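You operate a simulated robot arm through the tools that you are given. There is no shell and no other tool.

You are at the controls of a simulated robot arm. One attempt, no reset.

TASK
Empty the clear measuring jug into the black waste tub; reseat its lid.
Fine: lay the waste tub lid on the bench meanwhile, set the jug back, press the lid home. Keep fingers out of oil and grease; leave none showing on the floor. Spill a teaspoon at most; drop, pinch and damage nothing, leave nothing switched on. Set down upright: clear measuring jug.

The check looks at the end state, three seconds after you hand in, the way a careful person would. Anything else that was tipped, shoved, dropped, spilled or broken makes it a failure. Lids that push on must go on centred and level and be pressed home; caps that screw on are set level and turned clockwise until they are tight.

THE ROBOT
A 7-joint arm with a two-finger parallel gripper, fixed in place. Base frame: the origin is at the foot of the arm, x ahead of it, y to its left, z up; the work surface is at about z = 0.88. Readings come in m, rad, newtons and seconds.
With the tool pointing down near the work surface it reaches from about 0.3 to 0.72 m from the base axis. Its first joint turns from -2.897 to 2.897 rad. Payload 3.43 kg.
The TCP is the grasp point between the finger pads, 0.034 m short of the fingertips. In the tool frame z runs along the fingers and y along their closing line. Largest opening 0.128 m; finger width 0.024, thickness 0.012; the body of the gripper, 0.048 by 0.13 m, starts 0.096 m behind the TCP.
Orientation is that of the tool frame in the base frame, as a unit quaternion [w, x, y, z]. With the fingers straight down and closing along the base's y, the tool's x points along the base's -x, its y along +y and its z along -z.

THE INTERFACE
- The arm moves only by the tool arm_command. Its argument "plan" is a list of rows, each a list of 7 numbers: the shift along the base's x, y, z in units of 200 mm (1.0 is 200 mm), then the turn, a rotation vector about the base's x, y, z in units of 180 degrees (1.0 is 180 degrees), then the opening, from 0 (shut) to 1 (fully open). In form: [[x, y, z, ax, ay, az, hand], ...]. A call has 1 to 20 rows; each row is the pose to reach, as a shift and turn from the pose commanded when the call began. A call with a number of a shift or a turn outside -1 to 1 is refused whole. Each row takes 0.2 s and may step no farther than 0.05 m and 0.15 rad from the row before; otherwise, or with a gripper value out of range, the whole call is refused. Where a pose cannot be reached the arm comes as near as it can. A force on the tool above 40 N (or 10 N above the force at the start of the call, whichever is more), or a blocked arm, ends the call early, and 0.2 s more pass. Each finger travels about 0.108 m/s and halts on what it meets, pressing with about 32 N; the grip force reading is that of the motor and also rises with nothing between the fingers. The clock runs only during rows and for 0.2 s after the last one: add rows that repeat a pose to give the fingers time. It gives the time, the measured TCP pose, the force on the tool (base axes), the opening and the grip force at its end, in the units of the frame above (readings bear some noise), with the torque about the TCP (base axes, N m) and any sound that the robot's microphone picked up.
- Cameras (640 x 400 px; columns grow to the right, rows downward): "scene" is fixed at [0.0485, -0.6513, 1.6653]; the picture's right is [0.46, -0.89, 0.00], its down [-0.66, -0.35, -0.66] and it looks along [0.59, 0.31, -0.75] (base axes); focal length 319 px, centre (320, 200). "wrist" rides on the gripper at [0.076, -0.011, -0.16] in the tool frame; the picture's right is [0.15, 0.99, 0.00], its down [-0.88, 0.13, -0.46] and it looks along [-0.45, 0.07, 0.89] (tool axes); focal length 234 px, centre (320, 200). There is no depth. A picture from a camera that has moved, and an enlarged one, comes with that camera's place and axes in the base frame and with its lens.
- snapshot(camera): a new picture of that camera. The clock stands still meanwhile.
- raise_lower(by): slides the trunk up (or, below 0, down) by that many m; the arm rides with it, the base frame stays. It gives what a move gives, with no picture.
- close_up(camera, box): a new picture of the part [left, top, right, bottom] of that camera's present view, enlarged. The clock stands still meanwhile.
- job_done(): hands the job in; it is judged then, once.

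Places have to be worked out from the pictures, the camera data and where the tool is seen. Open the gripper and draw the arm clear of the work before you hand the job in, unless the task says otherwise.

The tools are called after "Request:" as name(argument=value, ...) on one line, values as JSON. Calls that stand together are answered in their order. arm_command: Moves the arm, as the interface text tells. Its arguments: {"type":"object","properties":{"plan":{"type":"array","items":{"type":"array","items":{"type":"number"}}}},"required":["plan"]} The other tools are called the same way: raise_lower (by) slides the trunk up or down; snapshot (camera) takes a picture; close_up (camera, box) takes an enlarged picture of a part of a camera's view; job_done () hands the job in.

At the start:

```text
time: 0.0
tcp_pos: [0.4568, -0.1101, 1.325]
tool_rot: [0.0, 0.0, 1.0, 0.0]
force: [0.0, -0.2, 0.1]
torque: [-0.01, -0.04, -0.01]
opening: 0.1278
gripper_force: 0.1
trunk travel left (down, up): [-0.25, 0.074]
```

scene: 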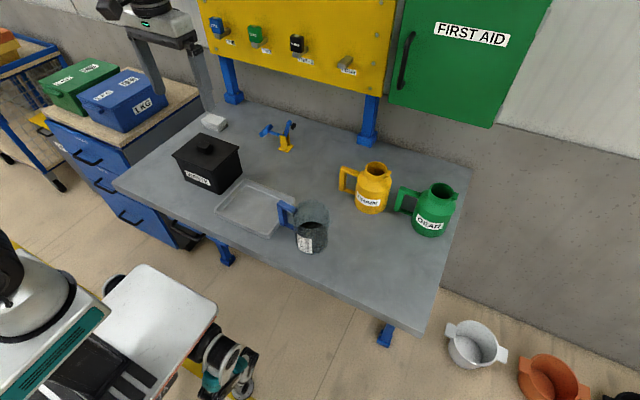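
wrist: 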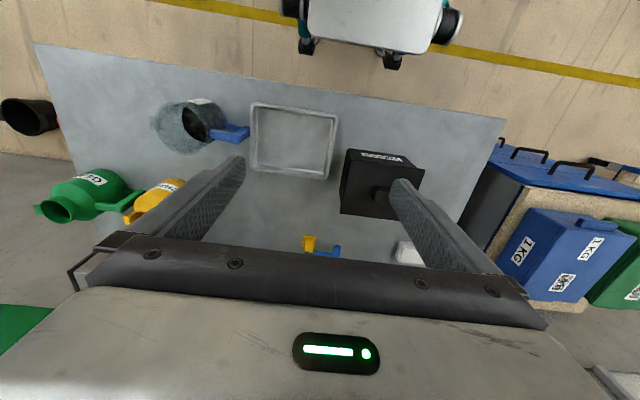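

The pictures show the black waste tub with a knob lid, a shallow tray, and the clear jug with a blue handle. I'll take enlarged views to measure them.

Request:
close_up(camera="scene", box=[250, 170, 410, 270])

Request:
close_up(camera="scene", box=[140, 100, 300, 200])

Request:
close_up(camera="wrist", box=[130, 70, 290, 170])

Request:
close_up(camera="wrist", box=[300, 130, 460, 230])

```text
4.00 times, centred on (330, 220) of scene
camera zoom: at [0.0485, -0.6513, 1.6653], right [0.46, -0.89, 0.0], down [-0.66, -0.35, -0.66], along [0.59, 0.31, -0.75], focal length 1275 px, centre (280, 120)
```

zoom: 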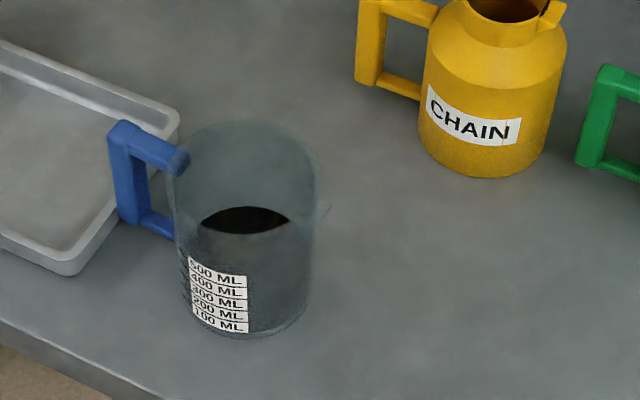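

```text
4.00 times, centred on (220, 150) of scene
camera zoom: at [0.0485, -0.6513, 1.6653], right [0.46, -0.89, 0.0], down [-0.66, -0.35, -0.66], along [0.59, 0.31, -0.75], focal length 1275 px, centre (720, 400)
```

zoom: 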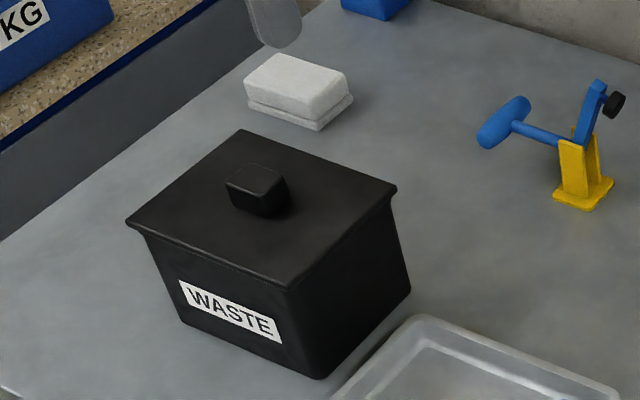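

```text
4.00 times, centred on (210, 120) of wrist
camera zoom: at [0.3815, -0.1215, 1.4851], right [-0.15, 0.99, 0.0], down [0.88, 0.13, 0.46], along [0.45, 0.07, -0.89], focal length 937 px, centre (760, 520)
```

zoom: 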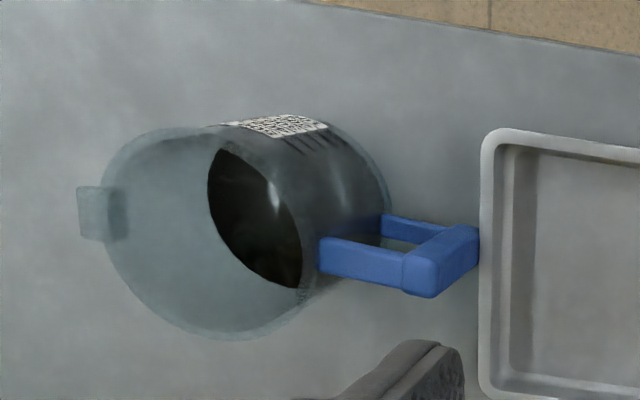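

```text
4.00 times, centred on (380, 180) of wrist
camera zoom: at [0.3815, -0.1215, 1.4851], right [-0.15, 0.99, 0.0], down [0.88, 0.13, 0.46], along [0.45, 0.07, -0.89], focal length 937 px, centre (80, 280)
```

zoom: 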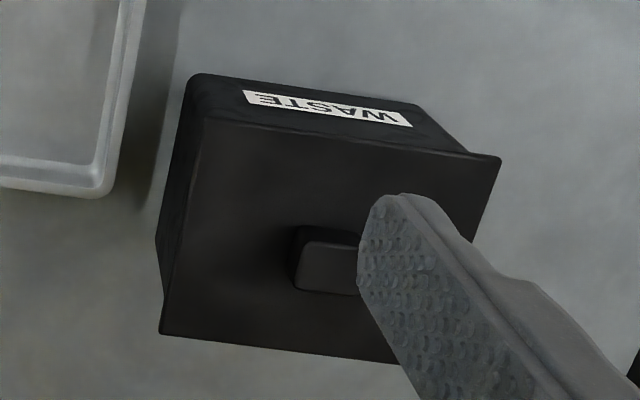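

The estimates put the tub lid at about x 0.53–0.67, y -0.03–0.14, with its top at z≈0.986, and the jug at about (0.51, -0.39). I'll move the wrist camera over the tub to look at the knob and the free bench to its left.

Request:
arm_command(plan=[[0.043, 0.16, -0.075, 0, 0, 0, 1], [0.086, 0.32, -0.15, 0, 0, 0, 1], [0.129, 0.48, -0.225, 0, 0, 0, 1], [0.172, 0.64, -0.3, 0, 0, 0, 1], [0.215, 0.8, -0.375, 0, 0, 0, 1]])

Request:
snapshot(camera="wrist")

Request:
snapshot(camera="scene")

```text
time: 1.2
tcp_pos: [0.5045, 0.0484, 1.2494]
tool_rot: [0.0, 0.0, 1.0, 0.0]
force: [0.1, 0.2, -0.4]
torque: [0.02, 0.0, -0.06]
opening: 0.128
gripper_force: 0.1
trunk travel left (down, up): [-0.25, 0.074]
```

```text
taken
camera wrist: at [0.4267, 0.0378, 1.41], right [-0.15, 0.99, 0.0], down [0.88, 0.13, 0.46], along [0.45, 0.07, -0.89], focal length 234 px, centre (320, 200)
```

wrist: 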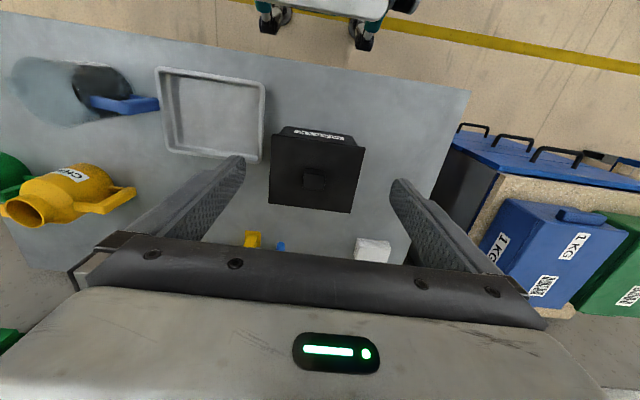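

```text
taken
```

scene: 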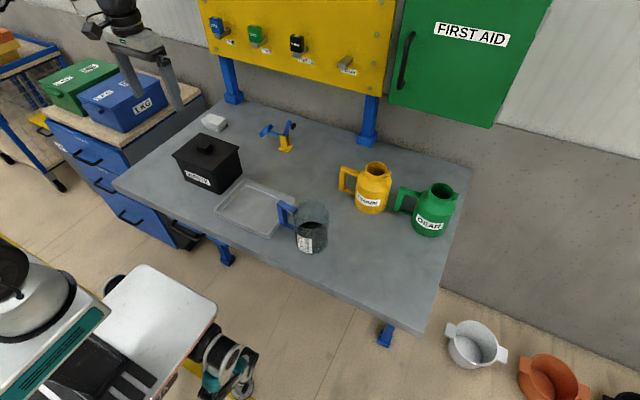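

The gripper is visible now and nothing has been disturbed. I'll enlarge the lid and the bench area to its left.

Request:
close_up(camera="wrist", box=[250, 110, 410, 210])

Request:
close_up(camera="wrist", box=[320, 60, 480, 160])

Request:
close_up(camera="scene", box=[165, 120, 245, 170])

```text
4.00 times, centred on (330, 160) of wrist
camera zoom: at [0.4267, 0.0378, 1.41], right [-0.15, 0.99, 0.0], down [0.88, 0.13, 0.46], along [0.45, 0.07, -0.89], focal length 937 px, centre (280, 360)
```

zoom: 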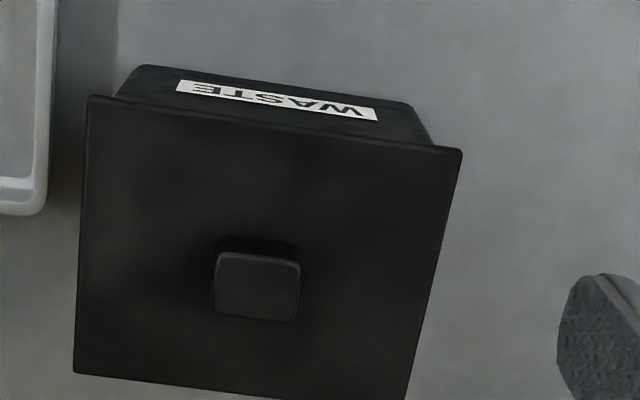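

```text
4.00 times, centred on (400, 110) of wrist
camera zoom: at [0.4267, 0.0378, 1.41], right [-0.15, 0.99, 0.0], down [0.88, 0.13, 0.46], along [0.45, 0.07, -0.89], focal length 937 px, centre (0, 560)
```

zoom: 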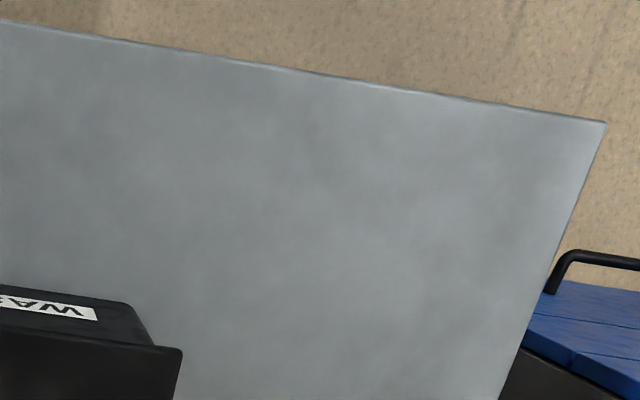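

```text
8.00 times, centred on (205, 145) of scene
camera zoom: at [0.0485, -0.6513, 1.6653], right [0.46, -0.89, 0.0], down [-0.66, -0.35, -0.66], along [0.59, 0.31, -0.75], focal length 2549 px, centre (1240, 640)
```

zoom: 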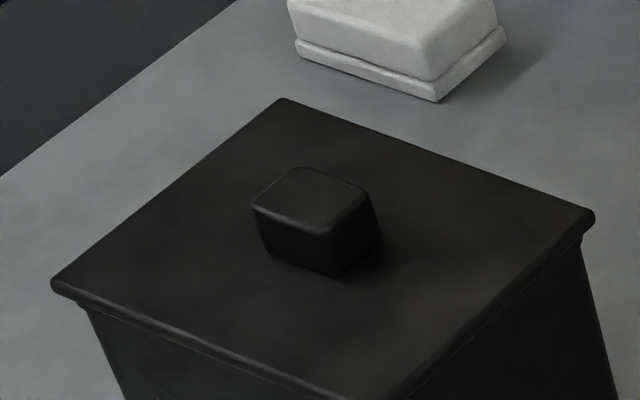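

The lid is axis-aligned and centred near (0.594, 0.052). Its knob is about 0.038 wide in y and its top is near z 1.013. I'll go to a point just above the knob and check alignment before descending.

Request:
arm_command(plan=[[0.09, 0.003, -0.15, 0, 0, 0, 1], [0.18, 0.006, -0.3, 0, 0, 0, 1], [0.27, 0.01, -0.45, 0, 0, 0, 0.8], [0.36, 0.013, -0.6, 0, 0, 0, 0.7], [0.446, 0.016, -0.75, 0, 0, 0, 0.7], [0.446, 0.016, -0.75, 0, 0, 0, 0.7]])

Request:
snapshot(camera="wrist")

Request:
close_up(camera="scene", box=[120, 80, 280, 180])

```text
time: 2.6
tcp_pos: [0.5908, 0.0517, 1.1027]
tool_rot: [0.0, 0.001, 1.0, 0.0]
force: [-0.1, 0.4, -0.9]
torque: [0.03, 0.03, 0.01]
opening: 0.0895
gripper_force: 0.1
trunk travel left (down, up): [-0.25, 0.074]
```

```text
taken
camera wrist: at [0.5161, 0.042, 1.2612], right [-0.15, 0.99, 0.0], down [0.88, 0.13, 0.46], along [0.45, 0.07, -0.89], focal length 234 px, centre (320, 200)
```

wrist: 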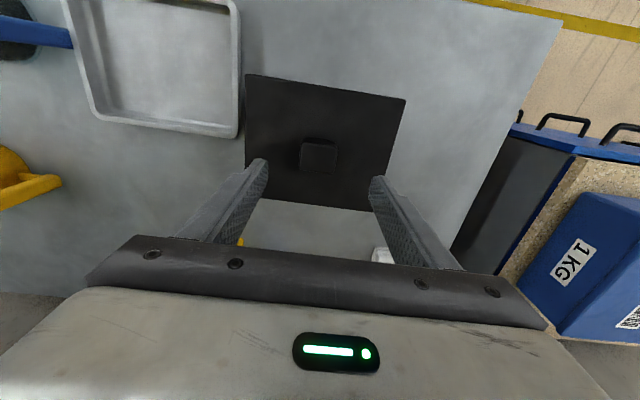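

```text
4.00 times, centred on (200, 130) of scene
camera zoom: at [0.0485, -0.6513, 1.6653], right [0.46, -0.89, 0.0], down [-0.66, -0.35, -0.66], along [0.59, 0.31, -0.75], focal length 1275 px, centre (800, 480)
```

zoom: 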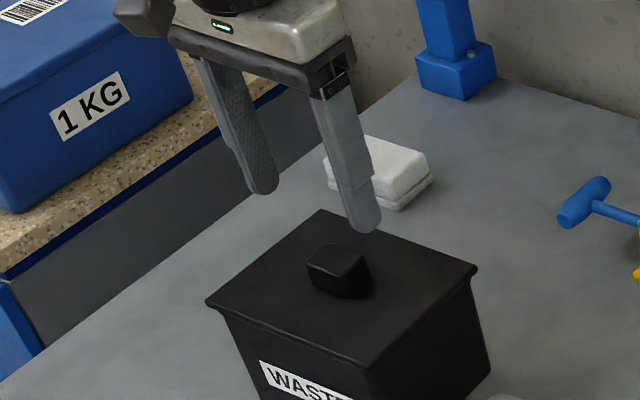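

The knob reads as (0.590, 0.052), between the open fingers. I'll descend so the fingertips stay just above the lid, then close on the knob.

Request:
arm_command(plan=[[0, 0, -0.15, 0, 0, 0, 0.7], [0, 0, -0.28, 0, 0, 0, 0.7], [-0.005, 0, -0.366, 0, 0, 0, 0.7], [-0.005, 0, -0.366, 0, 0, 0, 0.7]])

Request:
close_up(camera="scene", box=[140, 90, 300, 190])

Request:
snapshot(camera="wrist")

```text
time: 3.6
tcp_pos: [0.5915, 0.0527, 1.0306]
tool_rot: [0.004, -0.001, 1.0, 0.0]
force: [-3.4, -0.7, 36.1]
torque: [-0.24, 0.4, 0.01]
opening: 0.0893
gripper_force: 0.0
trunk travel left (down, up): [-0.25, 0.074]
```

```text
4.00 times, centred on (220, 140) of scene
camera zoom: at [0.0485, -0.6513, 1.6653], right [0.46, -0.89, 0.0], down [-0.66, -0.35, -0.66], along [0.59, 0.31, -0.75], focal length 1275 px, centre (720, 440)
```

zoom: 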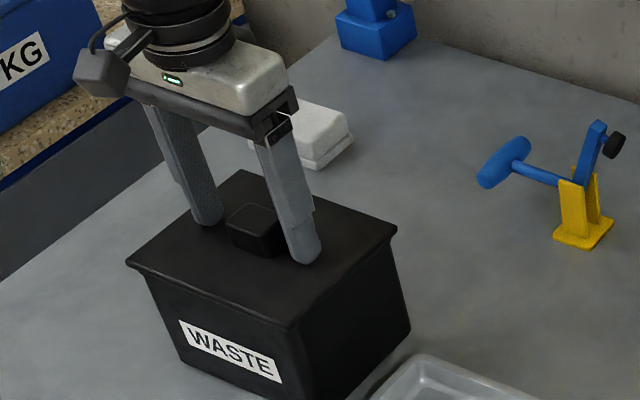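

```text
taken
camera wrist: at [0.5132, 0.0427, 1.1913], right [-0.15, 0.99, 0.0], down [0.88, 0.13, 0.46], along [0.46, 0.07, -0.89], focal length 234 px, centre (320, 200)
```

wrist: 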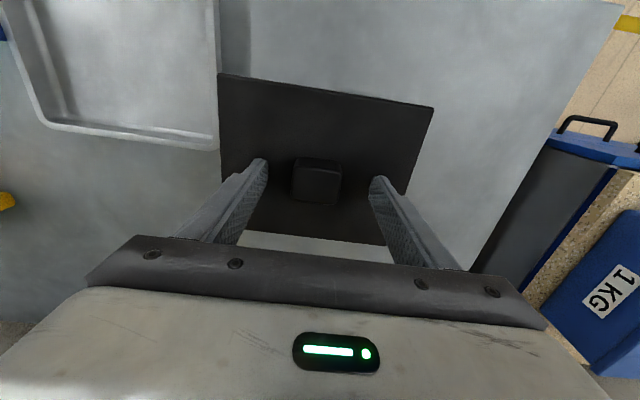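

The fingertips touched the lid at 36 N, so the lid top is at z≈0.997. I'll back up about 8 mm to take the load off, then close on the knob.

Request:
arm_command(plan=[[0, 0, 0.04, 0, 0, 0, 0.7], [0, 0, 0.04, 0, 0, 0, 0.7]])

Request:
arm_command(plan=[[0, 0, 0, 0, 0, 0, 0.5], [0, 0, 0, 0, 0, 0, 0.35], [0, 0, 0, 0, 0, 0, 0.2], [0, 0, 0, 0, 0, 0, 0.1], [0, 0, 0, 0, 0, 0, 0.1]])

Request:
close_up(camera="scene", box=[140, 90, 300, 190])

```text
time: 4.2
tcp_pos: [0.5887, 0.0538, 1.0331]
tool_rot: [-0.003, -0.001, 1.0, -0.001]
force: [0.6, 0.2, 0.4]
torque: [0.04, 0.01, -0.05]
opening: 0.0895
gripper_force: 0.1
trunk travel left (down, up): [-0.25, 0.074]
```

```text
time: 5.4
tcp_pos: [0.5901, 0.0512, 1.0348]
tool_rot: [0.001, 0.0, 1.0, 0.0]
force: [-1.6, -4.4, -1.5]
torque: [-0.28, 0.04, 0.03]
opening: 0.0391
gripper_force: 32.1
trunk travel left (down, up): [-0.25, 0.074]
```

```text
4.00 times, centred on (220, 140) of scene
camera zoom: at [0.0485, -0.6513, 1.6653], right [0.46, -0.89, 0.0], down [-0.66, -0.35, -0.66], along [0.59, 0.31, -0.75], focal length 1275 px, centre (720, 440)
```

zoom: 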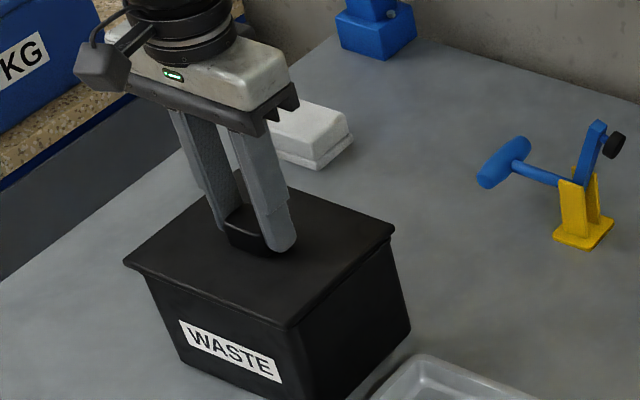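

The knob is held, with the opening at 0.039 and a grip of 32 N. I'll ease the lid straight up and watch the force.

Request:
arm_command(plan=[[0, 0, 0.02, 0, 0, 0, 0.1], [0, 0, 0.04, 0, 0, 0, 0.1], [0, 0, 0.06, 0, 0, 0, 0.1], [0, 0, 0.08, 0, 0, 0, 0.1], [0, 0, 0.1, 0, 0, 0, 0.1]])

Request:
close_up(camera="scene", box=[140, 90, 300, 190])

```text
time: 6.6
tcp_pos: [0.5888, 0.0531, 1.0537]
tool_rot: [0.0, 0.0, 1.0, 0.0]
force: [0.4, -0.3, -0.8]
torque: [-0.03, 0.01, 0.01]
opening: 0.0391
gripper_force: 32.0
trunk travel left (down, up): [-0.25, 0.074]
```

```text
4.00 times, centred on (220, 140) of scene
camera zoom: at [0.0485, -0.6513, 1.6653], right [0.46, -0.89, 0.0], down [-0.66, -0.35, -0.66], along [0.59, 0.31, -0.75], focal length 1275 px, centre (720, 440)
```

zoom: 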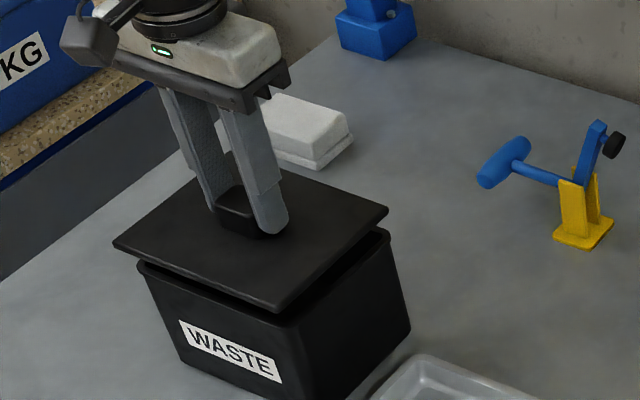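

The lid came free cleanly. I'll lift it clear and carry it to the free bench left of the tub. It will be turned 90° so its shorter side runs along y and fits between the tub and the bench edge.

Request:
arm_command(plan=[[0, 0, 0.2, 0, 0, 0, 0.1], [0, 0, 0.4, 0, 0, 0, 0.1], [-0.0336, 0.0851, 0.4, 0, 0, -0.0455, 0.1], [-0.0673, 0.1702, 0.4, 0, 0, -0.0909, 0.1], [-0.1009, 0.2553, 0.4, 0, 0, -0.1364, 0.1], [-0.1345, 0.3404, 0.4, 0, 0, -0.1818, 0.1], [-0.1682, 0.4255, 0.4, 0, 0, -0.2273, 0.1], [-0.2018, 0.5105, 0.4, 0, 0, -0.2727, 0.1], [-0.2355, 0.5956, 0.4, 0, 0, -0.3182, 0.1], [-0.2691, 0.6807, 0.4, 0, 0, -0.3636, 0.1], [-0.3027, 0.7658, 0.4, 0, 0, -0.4091, 0.1], [-0.3364, 0.8509, 0.4, 0, 0, -0.4545, 0.1], [-0.37, 0.936, 0.4, 0, 0, -0.5, 0.1], [-0.37, 0.936, 0.4, 0, 0, -0.5, 0.1]])

Request:
snapshot(camera="wrist")

Request:
snapshot(camera="scene")

```text
time: 9.6
tcp_pos: [0.5171, 0.2399, 1.1352]
tool_rot: [-0.001, 0.708, 0.706, 0.0]
force: [0.4, -0.7, -1.5]
torque: [0.01, -0.02, 0.0]
opening: 0.0392
gripper_force: 31.9
trunk travel left (down, up): [-0.25, 0.074]
```

```text
taken
camera wrist: at [0.5055, 0.3171, 1.2949], right [0.99, 0.14, 0.0], down [0.13, -0.88, 0.46], along [0.07, -0.45, -0.89], focal length 234 px, centre (320, 200)
```

wrist: 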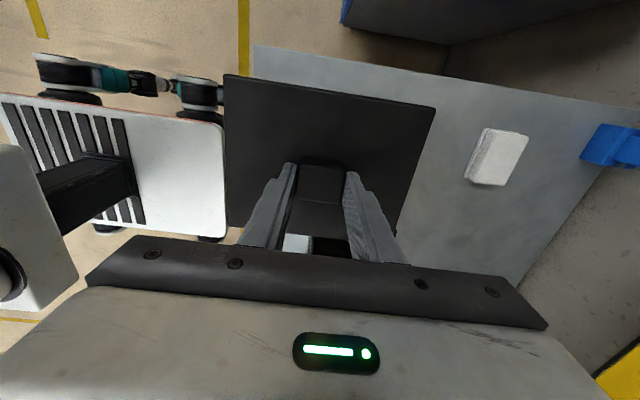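

```text
taken
```

scene: 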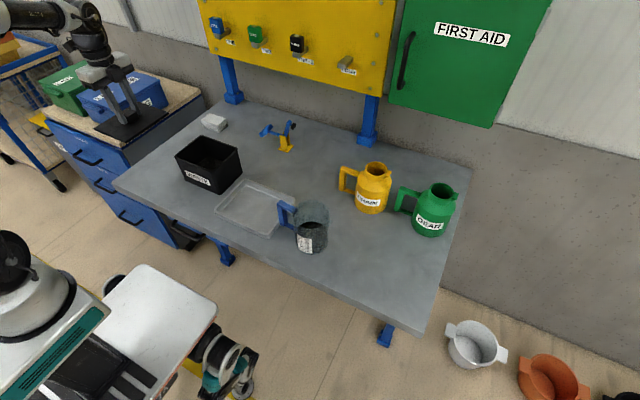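

The lid is over clear bench: its footprint is about x 0.435–0.60, y 0.168–0.312, with roughly 35 mm to both the bench edge and the tub. I'll lower it to just above the surface.

Request:
arm_command(plan=[[0, 0, -0.15, 0, 0, 0, 0.1], [0, 0, -0.3, 0, 0, 0, 0.1], [0, 0, -0.45, 0, 0, 0, 0.1], [0, 0, -0.6, 0, 0, 0, 0.1], [0, 0, -0.72, 0, 0, 0, 0.1], [0, 0, -0.8, 0, 0, 0, 0.1], [0, 0, -0.84, 0, 0, 0, 0.1], [0, 0, -0.84, 0, 0, 0, 0.1]])

Request:
close_up(camera="scene", box=[90, 90, 250, 190])

```text
time: 11.4
tcp_pos: [0.5148, 0.2395, 0.967]
tool_rot: [0.001, 0.707, 0.707, 0.0]
force: [0.5, 0.3, -1.4]
torque: [-0.01, -0.06, 0.0]
opening: 0.039
gripper_force: 32.0
trunk travel left (down, up): [-0.25, 0.074]
```

```text
4.00 times, centred on (170, 140) of scene
camera zoom: at [0.0485, -0.6513, 1.6653], right [0.46, -0.89, 0.0], down [-0.66, -0.35, -0.66], along [0.59, 0.31, -0.75], focal length 1275 px, centre (920, 440)
```

zoom: 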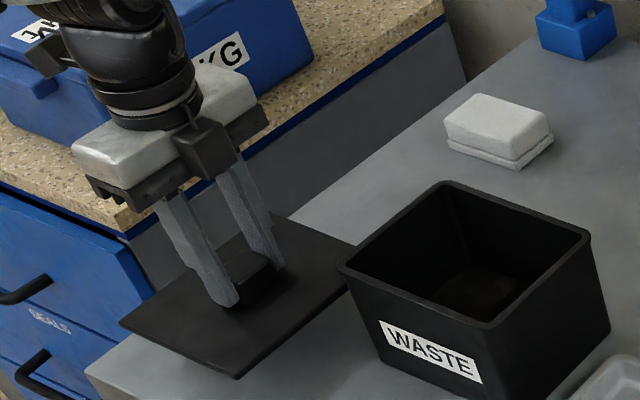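

The lid is hovering level about 2 cm above the bench. I'll lower it in small steps until contact shows in the force reading.

Request:
arm_command(plan=[[0, 0, -0.02, 0, 0, 0, 0.1], [0, 0, -0.04, 0, 0, 0, 0.1], [0, 0, -0.06, 0, 0, 0, 0.1], [0, 0, -0.06, 0, 0, 0, 0.1]])

Request:
close_up(camera="scene", box=[90, 110, 210, 185])

```text
time: 12.4
tcp_pos: [0.5153, 0.2397, 0.9547]
tool_rot: [0.001, 0.707, 0.707, 0.0]
force: [0.2, 0.4, -2.0]
torque: [0.0, 0.0, -0.03]
opening: 0.0395
gripper_force: 32.0
trunk travel left (down, up): [-0.25, 0.074]
```

```text
5.33 times, centred on (150, 148) of scene
camera zoom: at [0.0485, -0.6513, 1.6653], right [0.46, -0.89, 0.0], down [-0.66, -0.35, -0.66], along [0.59, 0.31, -0.75], focal length 1700 px, centre (1227, 480)
```

zoom: 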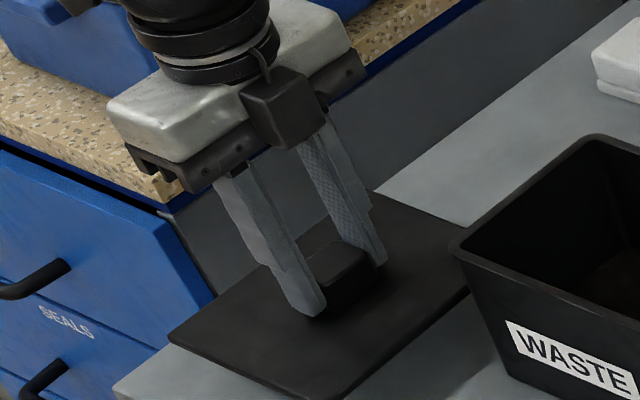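

There is no contact yet at TCP z 0.955. I'll keep going down in 2–3 mm steps.

Request:
arm_command(plan=[[0, 0, -0.015, 0, 0, 0, 0.1], [0, 0, -0.03, 0, 0, 0, 0.1], [0, 0, -0.03, 0, 0, 0, 0.1]])

Request:
arm_command(plan=[[0, 0, -0.01, 0, 0, 0, 0.1], [0, 0, -0.02, 0, 0, 0, 0.1], [0, 0, -0.02, 0, 0, 0, 0.1]])

```text
time: 13.2
tcp_pos: [0.5153, 0.24, 0.9497]
tool_rot: [0.0, 0.707, 0.707, 0.0]
force: [-0.1, 0.7, -1.5]
torque: [0.04, 0.0, -0.01]
opening: 0.0395
gripper_force: 32.2
trunk travel left (down, up): [-0.25, 0.074]
```

```text
time: 14.0
tcp_pos: [0.5128, 0.2396, 0.9448]
tool_rot: [0.001, 0.708, 0.707, 0.0]
force: [0.3, -0.6, -1.0]
torque: [-0.01, 0.01, 0.01]
opening: 0.0392
gripper_force: 31.7
trunk travel left (down, up): [-0.25, 0.074]
```

Request:
close_up(camera="scene", box=[90, 110, 210, 185])

```text
5.33 times, centred on (150, 148) of scene
camera zoom: at [0.0485, -0.6513, 1.6653], right [0.46, -0.89, 0.0], down [-0.66, -0.35, -0.66], along [0.59, 0.31, -0.75], focal length 1700 px, centre (1227, 480)
```

zoom: 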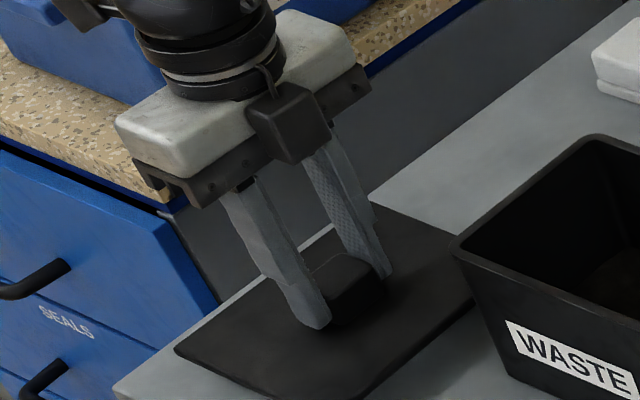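

The force still shows no contact at TCP z 0.945, so I'll continue in fine steps.

Request:
arm_command(plan=[[0, 0, -0.01, 0, 0, 0, 0.1], [0, 0, -0.015, 0, 0, 0, 0.1], [0, 0, -0.015, 0, 0, 0, 0.1]])

Request:
arm_command(plan=[[0, 0, -0.01, 0, 0, 0, 0.1], [0, 0, -0.015, 0, 0, 0, 0.1], [0, 0, -0.015, 0, 0, 0, 0.1]])

Request:
arm_command(plan=[[0, 0, -0.01, 0, 0, 0, 0.1], [0, 0, -0.01, 0, 0, 0, 0.1]])

```text
time: 14.8
tcp_pos: [0.5152, 0.239, 0.9413]
tool_rot: [0.0, 0.707, 0.708, -0.001]
force: [0.7, 0.3, -0.7]
torque: [-0.03, -0.02, -0.02]
opening: 0.0393
gripper_force: 31.9
trunk travel left (down, up): [-0.25, 0.074]
```

```text
time: 15.6
tcp_pos: [0.5144, 0.2391, 0.9387]
tool_rot: [-0.001, 0.708, 0.707, 0.0]
force: [0.2, 1.3, -0.7]
torque: [0.01, -0.03, 0.01]
opening: 0.0391
gripper_force: 32.1
trunk travel left (down, up): [-0.25, 0.074]
```

```text
time: 16.2
tcp_pos: [0.5158, 0.2386, 0.9364]
tool_rot: [-0.001, 0.707, 0.708, 0.0]
force: [-1.1, -0.5, 2.0]
torque: [0.15, 0.1, 0.05]
opening: 0.0394
gripper_force: 31.8
trunk travel left (down, up): [-0.25, 0.074]
```

The vertical force turned positive at z≈0.936, so the lid is touching the bench. I'll go one more millimetre to seat it.

Request:
arm_command(plan=[[0, 0, -0.006, 0, 0, 0, 0.1], [0, 0, -0.006, 0, 0, 0, 0.1]])

Request:
close_up(camera="scene", box=[90, 110, 210, 185])

```text
time: 16.8
tcp_pos: [0.5146, 0.2389, 0.937]
tool_rot: [0.0, 0.707, 0.707, 0.001]
force: [-2.9, 0.1, 15.7]
torque: [-0.3, 0.35, -0.02]
opening: 0.0395
gripper_force: 32.4
trunk travel left (down, up): [-0.25, 0.074]
```

```text
5.33 times, centred on (150, 148) of scene
camera zoom: at [0.0485, -0.6513, 1.6653], right [0.46, -0.89, 0.0], down [-0.66, -0.35, -0.66], along [0.59, 0.31, -0.75], focal length 1700 px, centre (1227, 480)
```

zoom: 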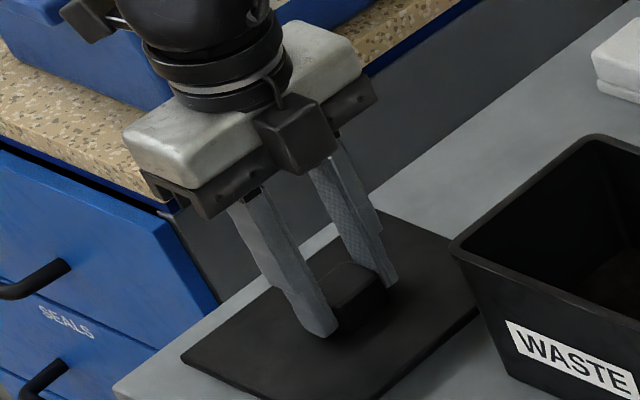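

The lid is resting firmly on the bench with a 16 N reaction. I'll unload slightly, open the fingers, and rise clear.

Request:
arm_command(plan=[[0, 0, 0.006, 0, 0, 0, 0.1], [0, 0, 0.006, 0, 0, 0, 0.25], [0, 0, 0.006, 0, 0, 0, 0.35], [0, 0, 0.006, 0, 0, 0, 0.5], [0, 0, 0.006, 0, 0, 0, 0.6], [0, 0, 0.006, 0, 0, 0, 0.6]])

Request:
arm_command(plan=[[0, 0, 0.1, 0, 0, 0, 0.6], [0, 0, 0.25, 0, 0, 0, 0.6], [0, 0, 0.45, 0, 0, 0, 0.6], [0, 0, 0.65, 0, 0, 0, 0.6], [0, 0, 0.85, 0, 0, 0, 0.8], [0, 0, 1.0, 0, 0, 0, 1.0]])

Request:
snapshot(camera="scene")

Request:
snapshot(camera="wrist")

```text
time: 18.2
tcp_pos: [0.5147, 0.239, 0.9369]
tool_rot: [0.0, 0.707, 0.707, 0.0]
force: [0.1, -0.7, 1.0]
torque: [-0.01, 0.02, 0.01]
opening: 0.0771
gripper_force: 0.0
trunk travel left (down, up): [-0.25, 0.074]
```

```text
time: 19.6
tcp_pos: [0.5161, 0.2383, 1.1379]
tool_rot: [0.0, 0.707, 0.707, 0.0]
force: [-0.3, 0.0, 0.7]
torque: [-0.03, 0.01, 0.02]
opening: 0.128
gripper_force: 0.0
trunk travel left (down, up): [-0.25, 0.074]
```

```text
taken
```

scene: 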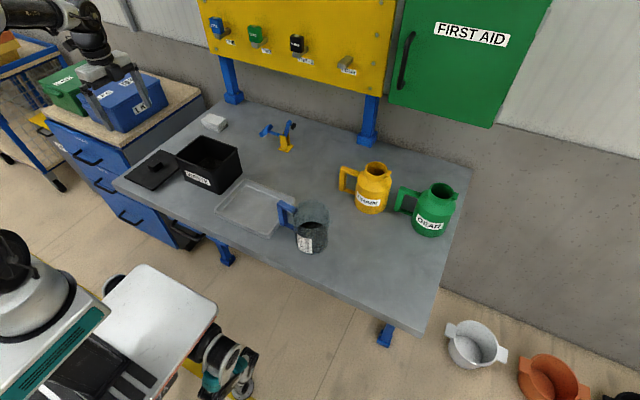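

```text
taken
camera wrist: at [0.5048, 0.3152, 1.2986], right [0.99, 0.15, 0.0], down [0.13, -0.88, 0.46], along [0.07, -0.45, -0.89], focal length 234 px, centre (320, 200)
```

wrist: 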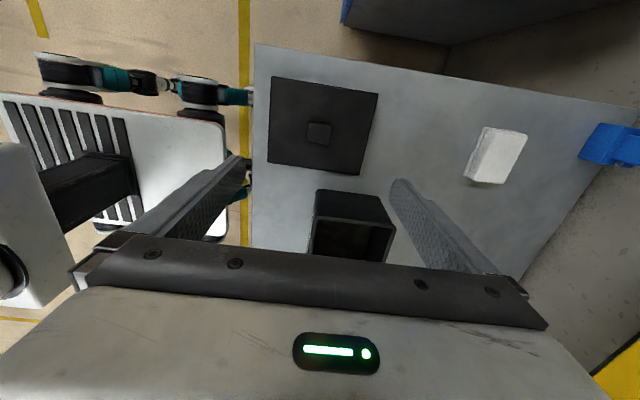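

The lid lies flat and clear of everything, and the tub is open. I'll turn the tool back and travel toward the jug at a safe height.

Request:
arm_command(plan=[[-0.03, -0.0909, 0.03, 0, 0, 0.0455, 1], [-0.06, -0.1818, 0.06, 0, 0, 0.0909, 1], [-0.09, -0.2727, 0.09, 0, 0, 0.1364, 1], [-0.13, -0.3636, 0.12, 0, 0, 0.1818, 1], [-0.17, -0.4545, 0.15, 0, 0, 0.2273, 1], [-0.2, -0.5455, 0.18, 0, 0, 0.2727, 1], [-0.24, -0.6364, 0.21, 0, 0, 0.3182, 1], [-0.27, -0.7273, 0.24, 0, 0, 0.3636, 1], [-0.31, -0.8182, 0.27, 0, 0, 0.4091, 1], [-0.35, -0.9091, 0.3, 0, 0, 0.4545, 1], [-0.38, -1.0, 0.31, 0, 0, 0.5, 1]])

Request:
arm_command(plan=[[0, -0.2, 0, 0, 0, 0, 1], [0, -0.4, 0, 0, 0, 0, 1], [0, -0.6, 0, 0, 0, 0, 1], [0, -0.8, 0, 0, 0, 0, 1], [0, -1.0, 0, 0, 0, 0, 1]])

Request:
arm_command(plan=[[0, -0.2, 0, 0, 0, 0, 1], [0, -0.4, 0, 0, 0, 0, 1], [0, -0.6, 0, 0, 0, 0, 1], [0, -0.8, 0, 0, 0, 0, 1], [0, -0.94, 0, 0, 0, 0, 1], [0, -0.94, 0, 0, 0, 0, 1]])

Request:
snapshot(camera="wrist")

```text
time: 22.0
tcp_pos: [0.4379, 0.0389, 1.1983]
tool_rot: [0.0, 0.0, 1.0, 0.0]
force: [-0.2, 0.0, 0.9]
torque: [0.0, 0.02, 0.03]
opening: 0.1283
gripper_force: 0.0
trunk travel left (down, up): [-0.25, 0.074]
```

```text
time: 23.2
tcp_pos: [0.4375, -0.162, 1.1993]
tool_rot: [-0.001, 0.001, 1.0, 0.0]
force: [-0.6, -0.2, -0.4]
torque: [0.0, 0.01, -0.01]
opening: 0.1282
gripper_force: 0.0
trunk travel left (down, up): [-0.25, 0.074]
```

```text
time: 24.6
tcp_pos: [0.4379, -0.3506, 1.1993]
tool_rot: [0.0, 0.001, 1.0, 0.0]
force: [-0.5, 0.5, 0.1]
torque: [0.03, 0.02, 0.05]
opening: 0.1279
gripper_force: 0.0
trunk travel left (down, up): [-0.25, 0.074]
```

```text
taken
camera wrist: at [0.3624, -0.361, 1.3595], right [-0.15, 0.99, 0.0], down [0.88, 0.13, 0.46], along [0.45, 0.07, -0.89], focal length 234 px, centre (320, 200)
```

wrist: 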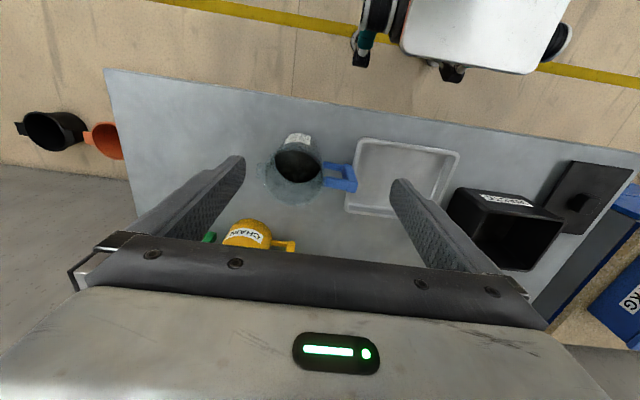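

The jug is well in view from here. I'll enlarge it to measure its centre, handle direction and heights.

Request:
close_up(camera="wrist", box=[250, 125, 370, 215])

Request:
close_up(camera="scene", box=[265, 190, 345, 260])

```text
4.44 times, centred on (310, 170) of wrist
camera zoom: at [0.3624, -0.361, 1.3595], right [-0.15, 0.99, 0.0], down [0.88, 0.13, 0.46], along [0.45, 0.07, -0.89], focal length 1041 px, centre (364, 333)
```

zoom: 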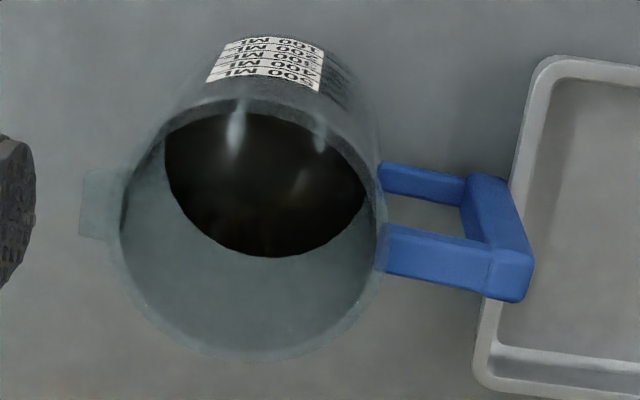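

```text
5.71 times, centred on (305, 225) of scene
camera zoom: at [0.0485, -0.6513, 1.6653], right [0.46, -0.89, 0.0], down [-0.66, -0.35, -0.66], along [0.59, 0.31, -0.75], focal length 1821 px, centre (406, 57)
```

zoom: 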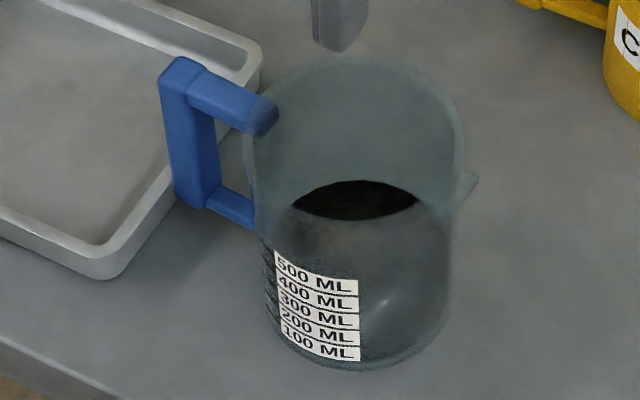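

Best fit: the jug axis is at (0.511, -0.380), the rim at z≈1.0, and the handle loop points along +y and spans about z 0.905–0.967. The oil is only about 200 ml deep. I'll pitch the tool to horizontal (pointing +x) here in free air to see whether the arm can hold that posture.

Request:
arm_command(plan=[[0, 0, 0, 0, -0.0455, 0, 1], [0, 0, 0, 0, -0.0909, 0, 1], [0, 0, 0, 0, -0.1364, 0, 1], [0, 0, 0, 0, -0.1818, 0, 1], [0, 0, 0, 0, -0.2273, 0, 1], [0, 0, 0, 0, -0.2727, 0, 1], [0, 0, 0, 0, -0.3182, 0, 1], [0, 0, 0, 0, -0.3636, 0, 1], [0, 0, 0, 0, -0.4091, 0, 1], [0, 0, 0, 0, -0.4545, 0, 1], [0, 0, 0, 0, -0.5, 0, 1], [0, 0, 0, 0, -0.5, 0, 1]])

Request:
snapshot(camera="scene")

Request:
snapshot(camera="wrist")

```text
time: 27.2
tcp_pos: [0.4396, -0.3497, 1.1983]
tool_rot: [0.708, 0.0, 0.706, 0.0]
force: [0.9, 0.4, -0.3]
torque: [0.01, 0.0, 0.0]
opening: 0.128
gripper_force: 0.0
trunk travel left (down, up): [-0.25, 0.074]
```

```text
taken
```

scene: 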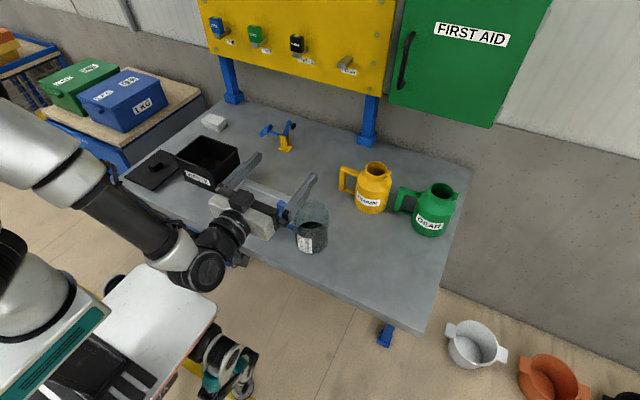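

```text
taken
camera wrist: at [0.2794, -0.3596, 1.1232], right [0.0, 0.99, -0.15], down [-0.46, 0.13, 0.88], along [0.89, 0.07, 0.45], focal length 234 px, centre (320, 200)
```

wrist: 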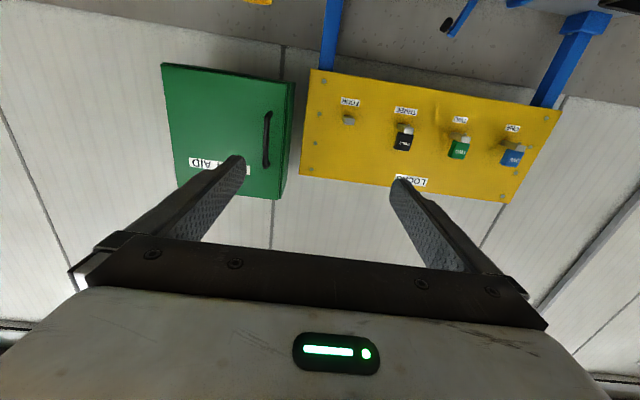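

The horizontal pose is reached exactly. I'll also test the pour roll of 135° about the tool axis in free air before touching the jug.

Request:
arm_command(plan=[[0, 0, 0, 0.0469, 0, 0, 1], [0, 0, 0, 0.0938, 0, 0, 1], [0, 0, 0, 0.1406, 0, 0, 1], [0, 0, 0, 0.1875, 0, 0, 1], [0, 0, 0, 0.2344, 0, 0, 1], [0, 0, 0, 0.2813, 0, 0, 1], [0, 0, 0, 0.3281, 0, 0, 1], [0, 0, 0, 0.375, 0, 0, 1], [0, 0, 0, 0.4219, 0, 0, 1], [0, 0, 0, 0.4688, 0, 0, 1], [0, 0, 0, 0.5156, 0, 0, 1], [0, 0, 0, 0.5625, 0, 0, 1], [0, 0, 0, 0.6094, 0, 0, 1], [0, 0, 0, 0.6563, 0, 0, 1], [0, 0, 0, 0.7031, 0, 0, 1], [0, 0, 0, 0.75, 0, 0, 1], [0, 0, 0, 0.75, 0, 0, 1]])

Request:
snapshot(camera="scene")

```text
time: 30.8
tcp_pos: [0.4386, -0.3475, 1.198]
tool_rot: [0.27, 0.654, 0.269, 0.654]
force: [0.6, 0.5, 0.2]
torque: [-0.03, -0.02, 0.03]
opening: 0.128
gripper_force: 0.0
trunk travel left (down, up): [-0.25, 0.074]
```

```text
taken
```

scene: 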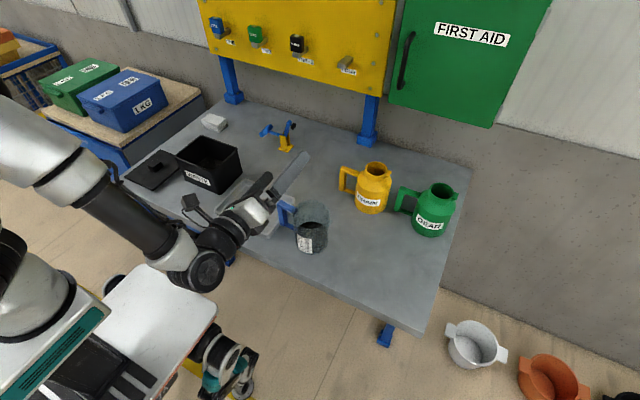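

The full roll is available. I'll enlarge the gripper to see how far the wrist camera bracket sticks out, since it will sit below the tool near the bench edge during the grasp.

Request:
close_up(camera="scene", box=[160, 140, 320, 290])

```text
2.67 times, centred on (240, 215) of scene
camera zoom: at [0.0485, -0.6513, 1.6653], right [0.46, -0.89, 0.0], down [-0.66, -0.35, -0.66], along [0.59, 0.31, -0.75], focal length 850 px, centre (533, 160)
```

zoom: 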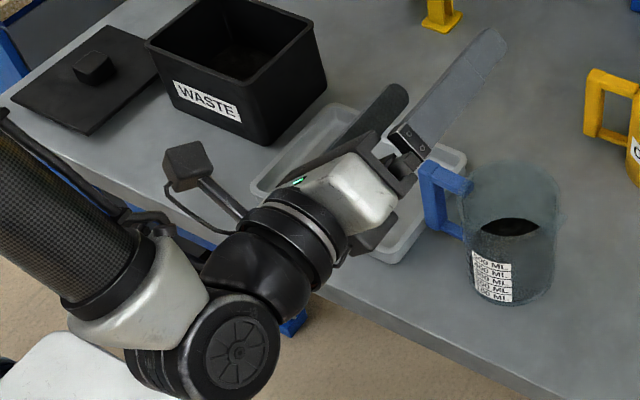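

The camera box sits on a short stalk, so I need the grip slightly short of the jug axis to keep it clear of the bench edge at x≈0.40. I'll roll back to level while moving back to x≈0.40.

Request:
arm_command(plan=[[-0.0125, -0.01, 0, -0.0469, 0, 0, 1], [-0.025, -0.02, 0, -0.0938, 0, 0, 1], [-0.0375, -0.03, 0, -0.1406, 0, 0, 1], [-0.05, -0.04, 0, -0.1875, 0, 0, 1], [-0.0625, -0.05, 0, -0.2344, 0, 0, 1], [-0.075, -0.06, 0, -0.2813, 0, 0, 1], [-0.0875, -0.07, 0, -0.3281, 0, 0, 1], [-0.1, -0.08, 0, -0.375, 0, 0, 1], [-0.1125, -0.09, 0, -0.4219, 0, 0, 1], [-0.125, -0.1, 0, -0.4688, 0, 0, 1], [-0.1375, -0.11, 0, -0.5156, 0, 0, 1], [-0.15, -0.12, 0, -0.5625, 0, 0, 1], [-0.1625, -0.13, 0, -0.6094, 0, 0, 1], [-0.175, -0.14, 0, -0.6563, 0, 0, 1], [-0.1875, -0.15, 0, -0.7031, 0, 0, 1], [-0.2, -0.15, 0, -0.75, 0, 0, 1], [-0.2, -0.15, 0, -0.75, 0, 0, 1]])

```text
time: 34.4
tcp_pos: [0.3987, -0.3792, 1.1982]
tool_rot: [0.707, 0.0, 0.707, -0.001]
force: [-0.3, 0.0, 0.0]
torque: [0.02, 0.03, 0.01]
opening: 0.1278
gripper_force: 0.0
trunk travel left (down, up): [-0.25, 0.074]
```

Level again at (0.399, -0.379, 1.198). I'll descend in front of the jug, off the bench edge, with a slight yaw to match the handle.

Request:
arm_command(plan=[[0, 0, -0.2, 0, 0, 0, 0.94], [0, 0, -0.4, 0, 0, -0.005, 0.94], [0, 0, -0.6, 0, 0, -0.011, 0.94], [0, 0, -0.8, 0, 0, -0.011, 0.94], [0, 0, -1.0, 0, 0, -0.011, 0.94], [0, 0, -1.0, 0, 0, -0.011, 0.94]])

Request:
snapshot(camera="scene")

Request:
snapshot(camera="wrist")

```text
time: 35.8
tcp_pos: [0.3973, -0.3788, 0.9979]
tool_rot: [0.707, 0.013, 0.707, -0.013]
force: [-1.5, 0.2, 0.3]
torque: [-0.02, 0.0, 0.04]
opening: 0.1202
gripper_force: 0.0
trunk travel left (down, up): [-0.25, 0.074]
```

```text
taken
```

scene: 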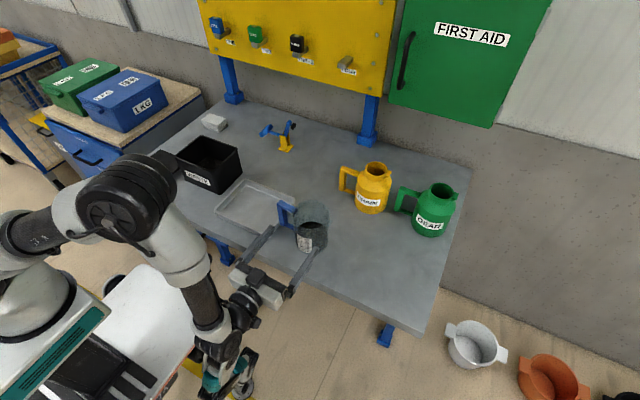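

```text
taken
camera wrist: at [0.2372, -0.3826, 0.9232], right [0.03, 0.99, -0.15], down [-0.45, 0.15, 0.88], along [0.89, 0.04, 0.45], focal length 234 px, centre (320, 200)
```

wrist: 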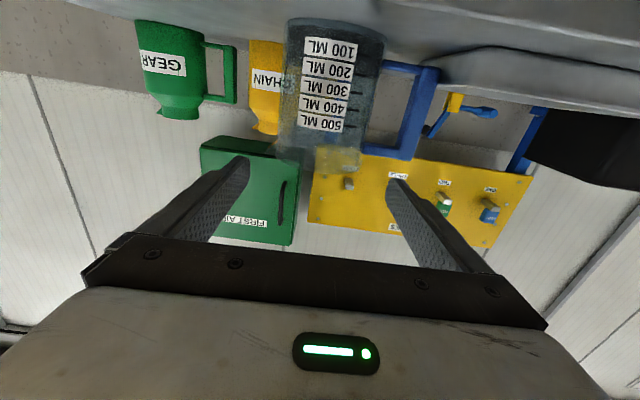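

The wrist camera sees the jug and handle loop (upside-down) from the front. I'll enlarge that view to check the alignment in y and the loop heights.

Request:
close_up(camera="wrist", box=[250, 0, 470, 180])

Request:
close_up(camera="scene", box=[210, 180, 350, 320])

```text
2.22 times, centred on (360, 90) of wrist
camera zoom: at [0.2372, -0.3826, 0.9232], right [0.03, 0.99, -0.15], down [-0.45, 0.15, 0.88], along [0.89, 0.04, 0.45], focal length 520 px, centre (231, 444)
```

zoom: 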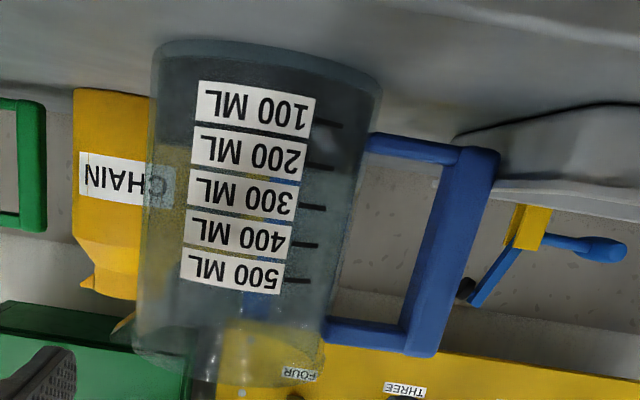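

```text
2.86 times, centred on (280, 250) of scene
camera zoom: at [0.0485, -0.6513, 1.6653], right [0.46, -0.89, 0.0], down [-0.66, -0.35, -0.66], along [0.59, 0.31, -0.75], focal length 910 px, centre (434, 57)
```

zoom: 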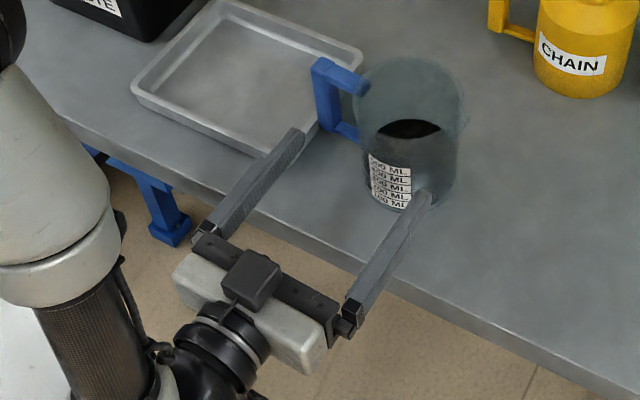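

From this view the jug axis is at y≈-0.381 with radius 0.049, and the loop opening spans z 0.903–0.976 with its inner face at y≈-0.292. A finger at z≈0.94 with 0.12 opening passes through with more than 10 mm to spare. I'll descend to that height first.

Request:
arm_command(plan=[[0, 0, -0.1, 0, 0, 0, 0.94], [0, -0.005, -0.2, 0, 0, 0, 0.94], [0, -0.005, -0.28, 0, 0, 0, 0.94], [0, -0.005, -0.28, 0, 0, 0, 0.94]])

Request:
snapshot(camera="wrist")

Request:
close_up(camera="scene", box=[210, 180, 350, 320])

```text
time: 36.8
tcp_pos: [0.3998, -0.3795, 0.9431]
tool_rot: [0.707, 0.011, 0.707, -0.011]
force: [0.5, -0.2, -0.5]
torque: [0.0, -0.04, -0.03]
opening: 0.1202
gripper_force: 0.1
trunk travel left (down, up): [-0.25, 0.074]
```

```text
taken
camera wrist: at [0.2391, -0.3848, 0.8677], right [0.03, 0.99, -0.15], down [-0.45, 0.15, 0.88], along [0.89, 0.04, 0.45], focal length 234 px, centre (320, 200)
```

wrist: 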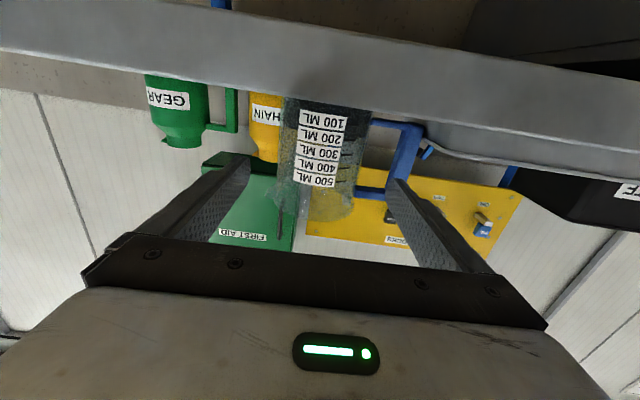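

```text
2.86 times, centred on (280, 250) of scene
camera zoom: at [0.0485, -0.6513, 1.6653], right [0.46, -0.89, 0.0], down [-0.66, -0.35, -0.66], along [0.59, 0.31, -0.75], focal length 910 px, centre (434, 57)
```

zoom: 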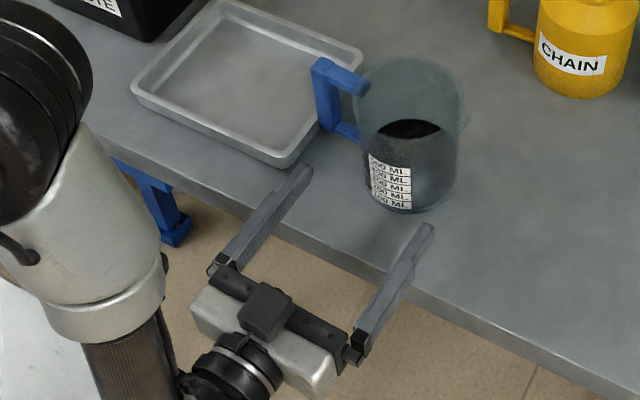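

Everything is clear: the fingers straddle the jug line and the camera is still off the bench. I'll advance straight in so one finger passes through the handle loop and the other under the spout.

Request:
arm_command(plan=[[0.1, -0.0016, -0.01, 0, 0, 0, 0.94], [0.2, -0.0032, -0.01, 0, 0, 0, 0.94], [0.3, -0.0048, -0.01, 0, 0, 0, 0.94], [0.35, -0.0055, -0.01, 0, 0, 0, 0.94], [0.35, -0.0055, -0.01, 0, 0, 0, 0.94]])

Request:
close_up(camera="scene", box=[240, 180, 360, 290])

Request:
close_up(camera="wrist", box=[220, 60, 440, 240])

```text
time: 38.0
tcp_pos: [0.4694, -0.3807, 0.942]
tool_rot: [0.707, 0.013, 0.707, -0.013]
force: [-0.2, -0.2, 0.4]
torque: [-0.02, 0.0, 0.02]
opening: 0.1202
gripper_force: 0.0
trunk travel left (down, up): [-0.25, 0.074]
```

```text
3.64 times, centred on (300, 235) of scene
camera zoom: at [0.0485, -0.6513, 1.6653], right [0.46, -0.89, 0.0], down [-0.66, -0.35, -0.66], along [0.59, 0.31, -0.75], focal length 1159 px, centre (393, 73)
```

zoom: 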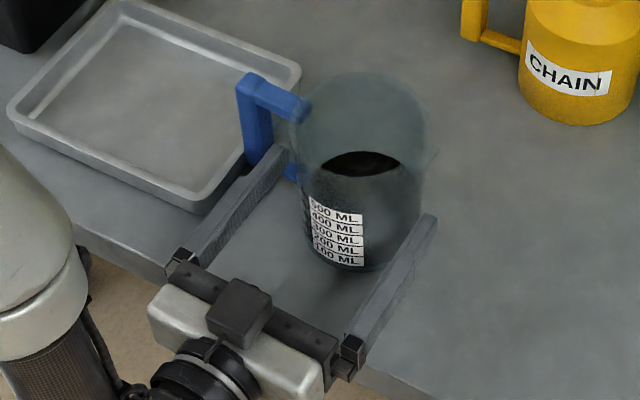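

```text
2.22 times, centred on (330, 150) of wrist
camera zoom: at [0.3085, -0.3863, 0.8662], right [0.03, 0.99, -0.15], down [-0.45, 0.15, 0.88], along [0.89, 0.04, 0.45], focal length 520 px, centre (298, 311)
```

zoom: 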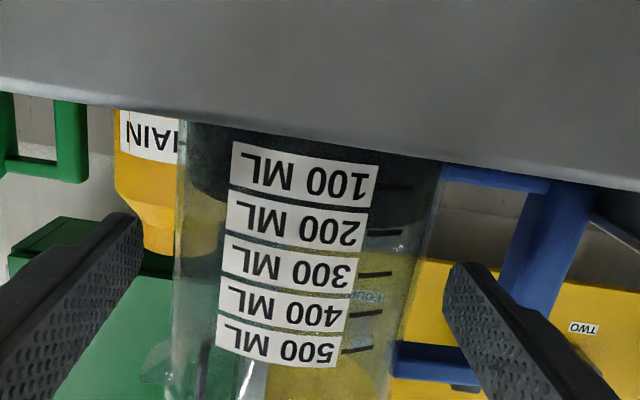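

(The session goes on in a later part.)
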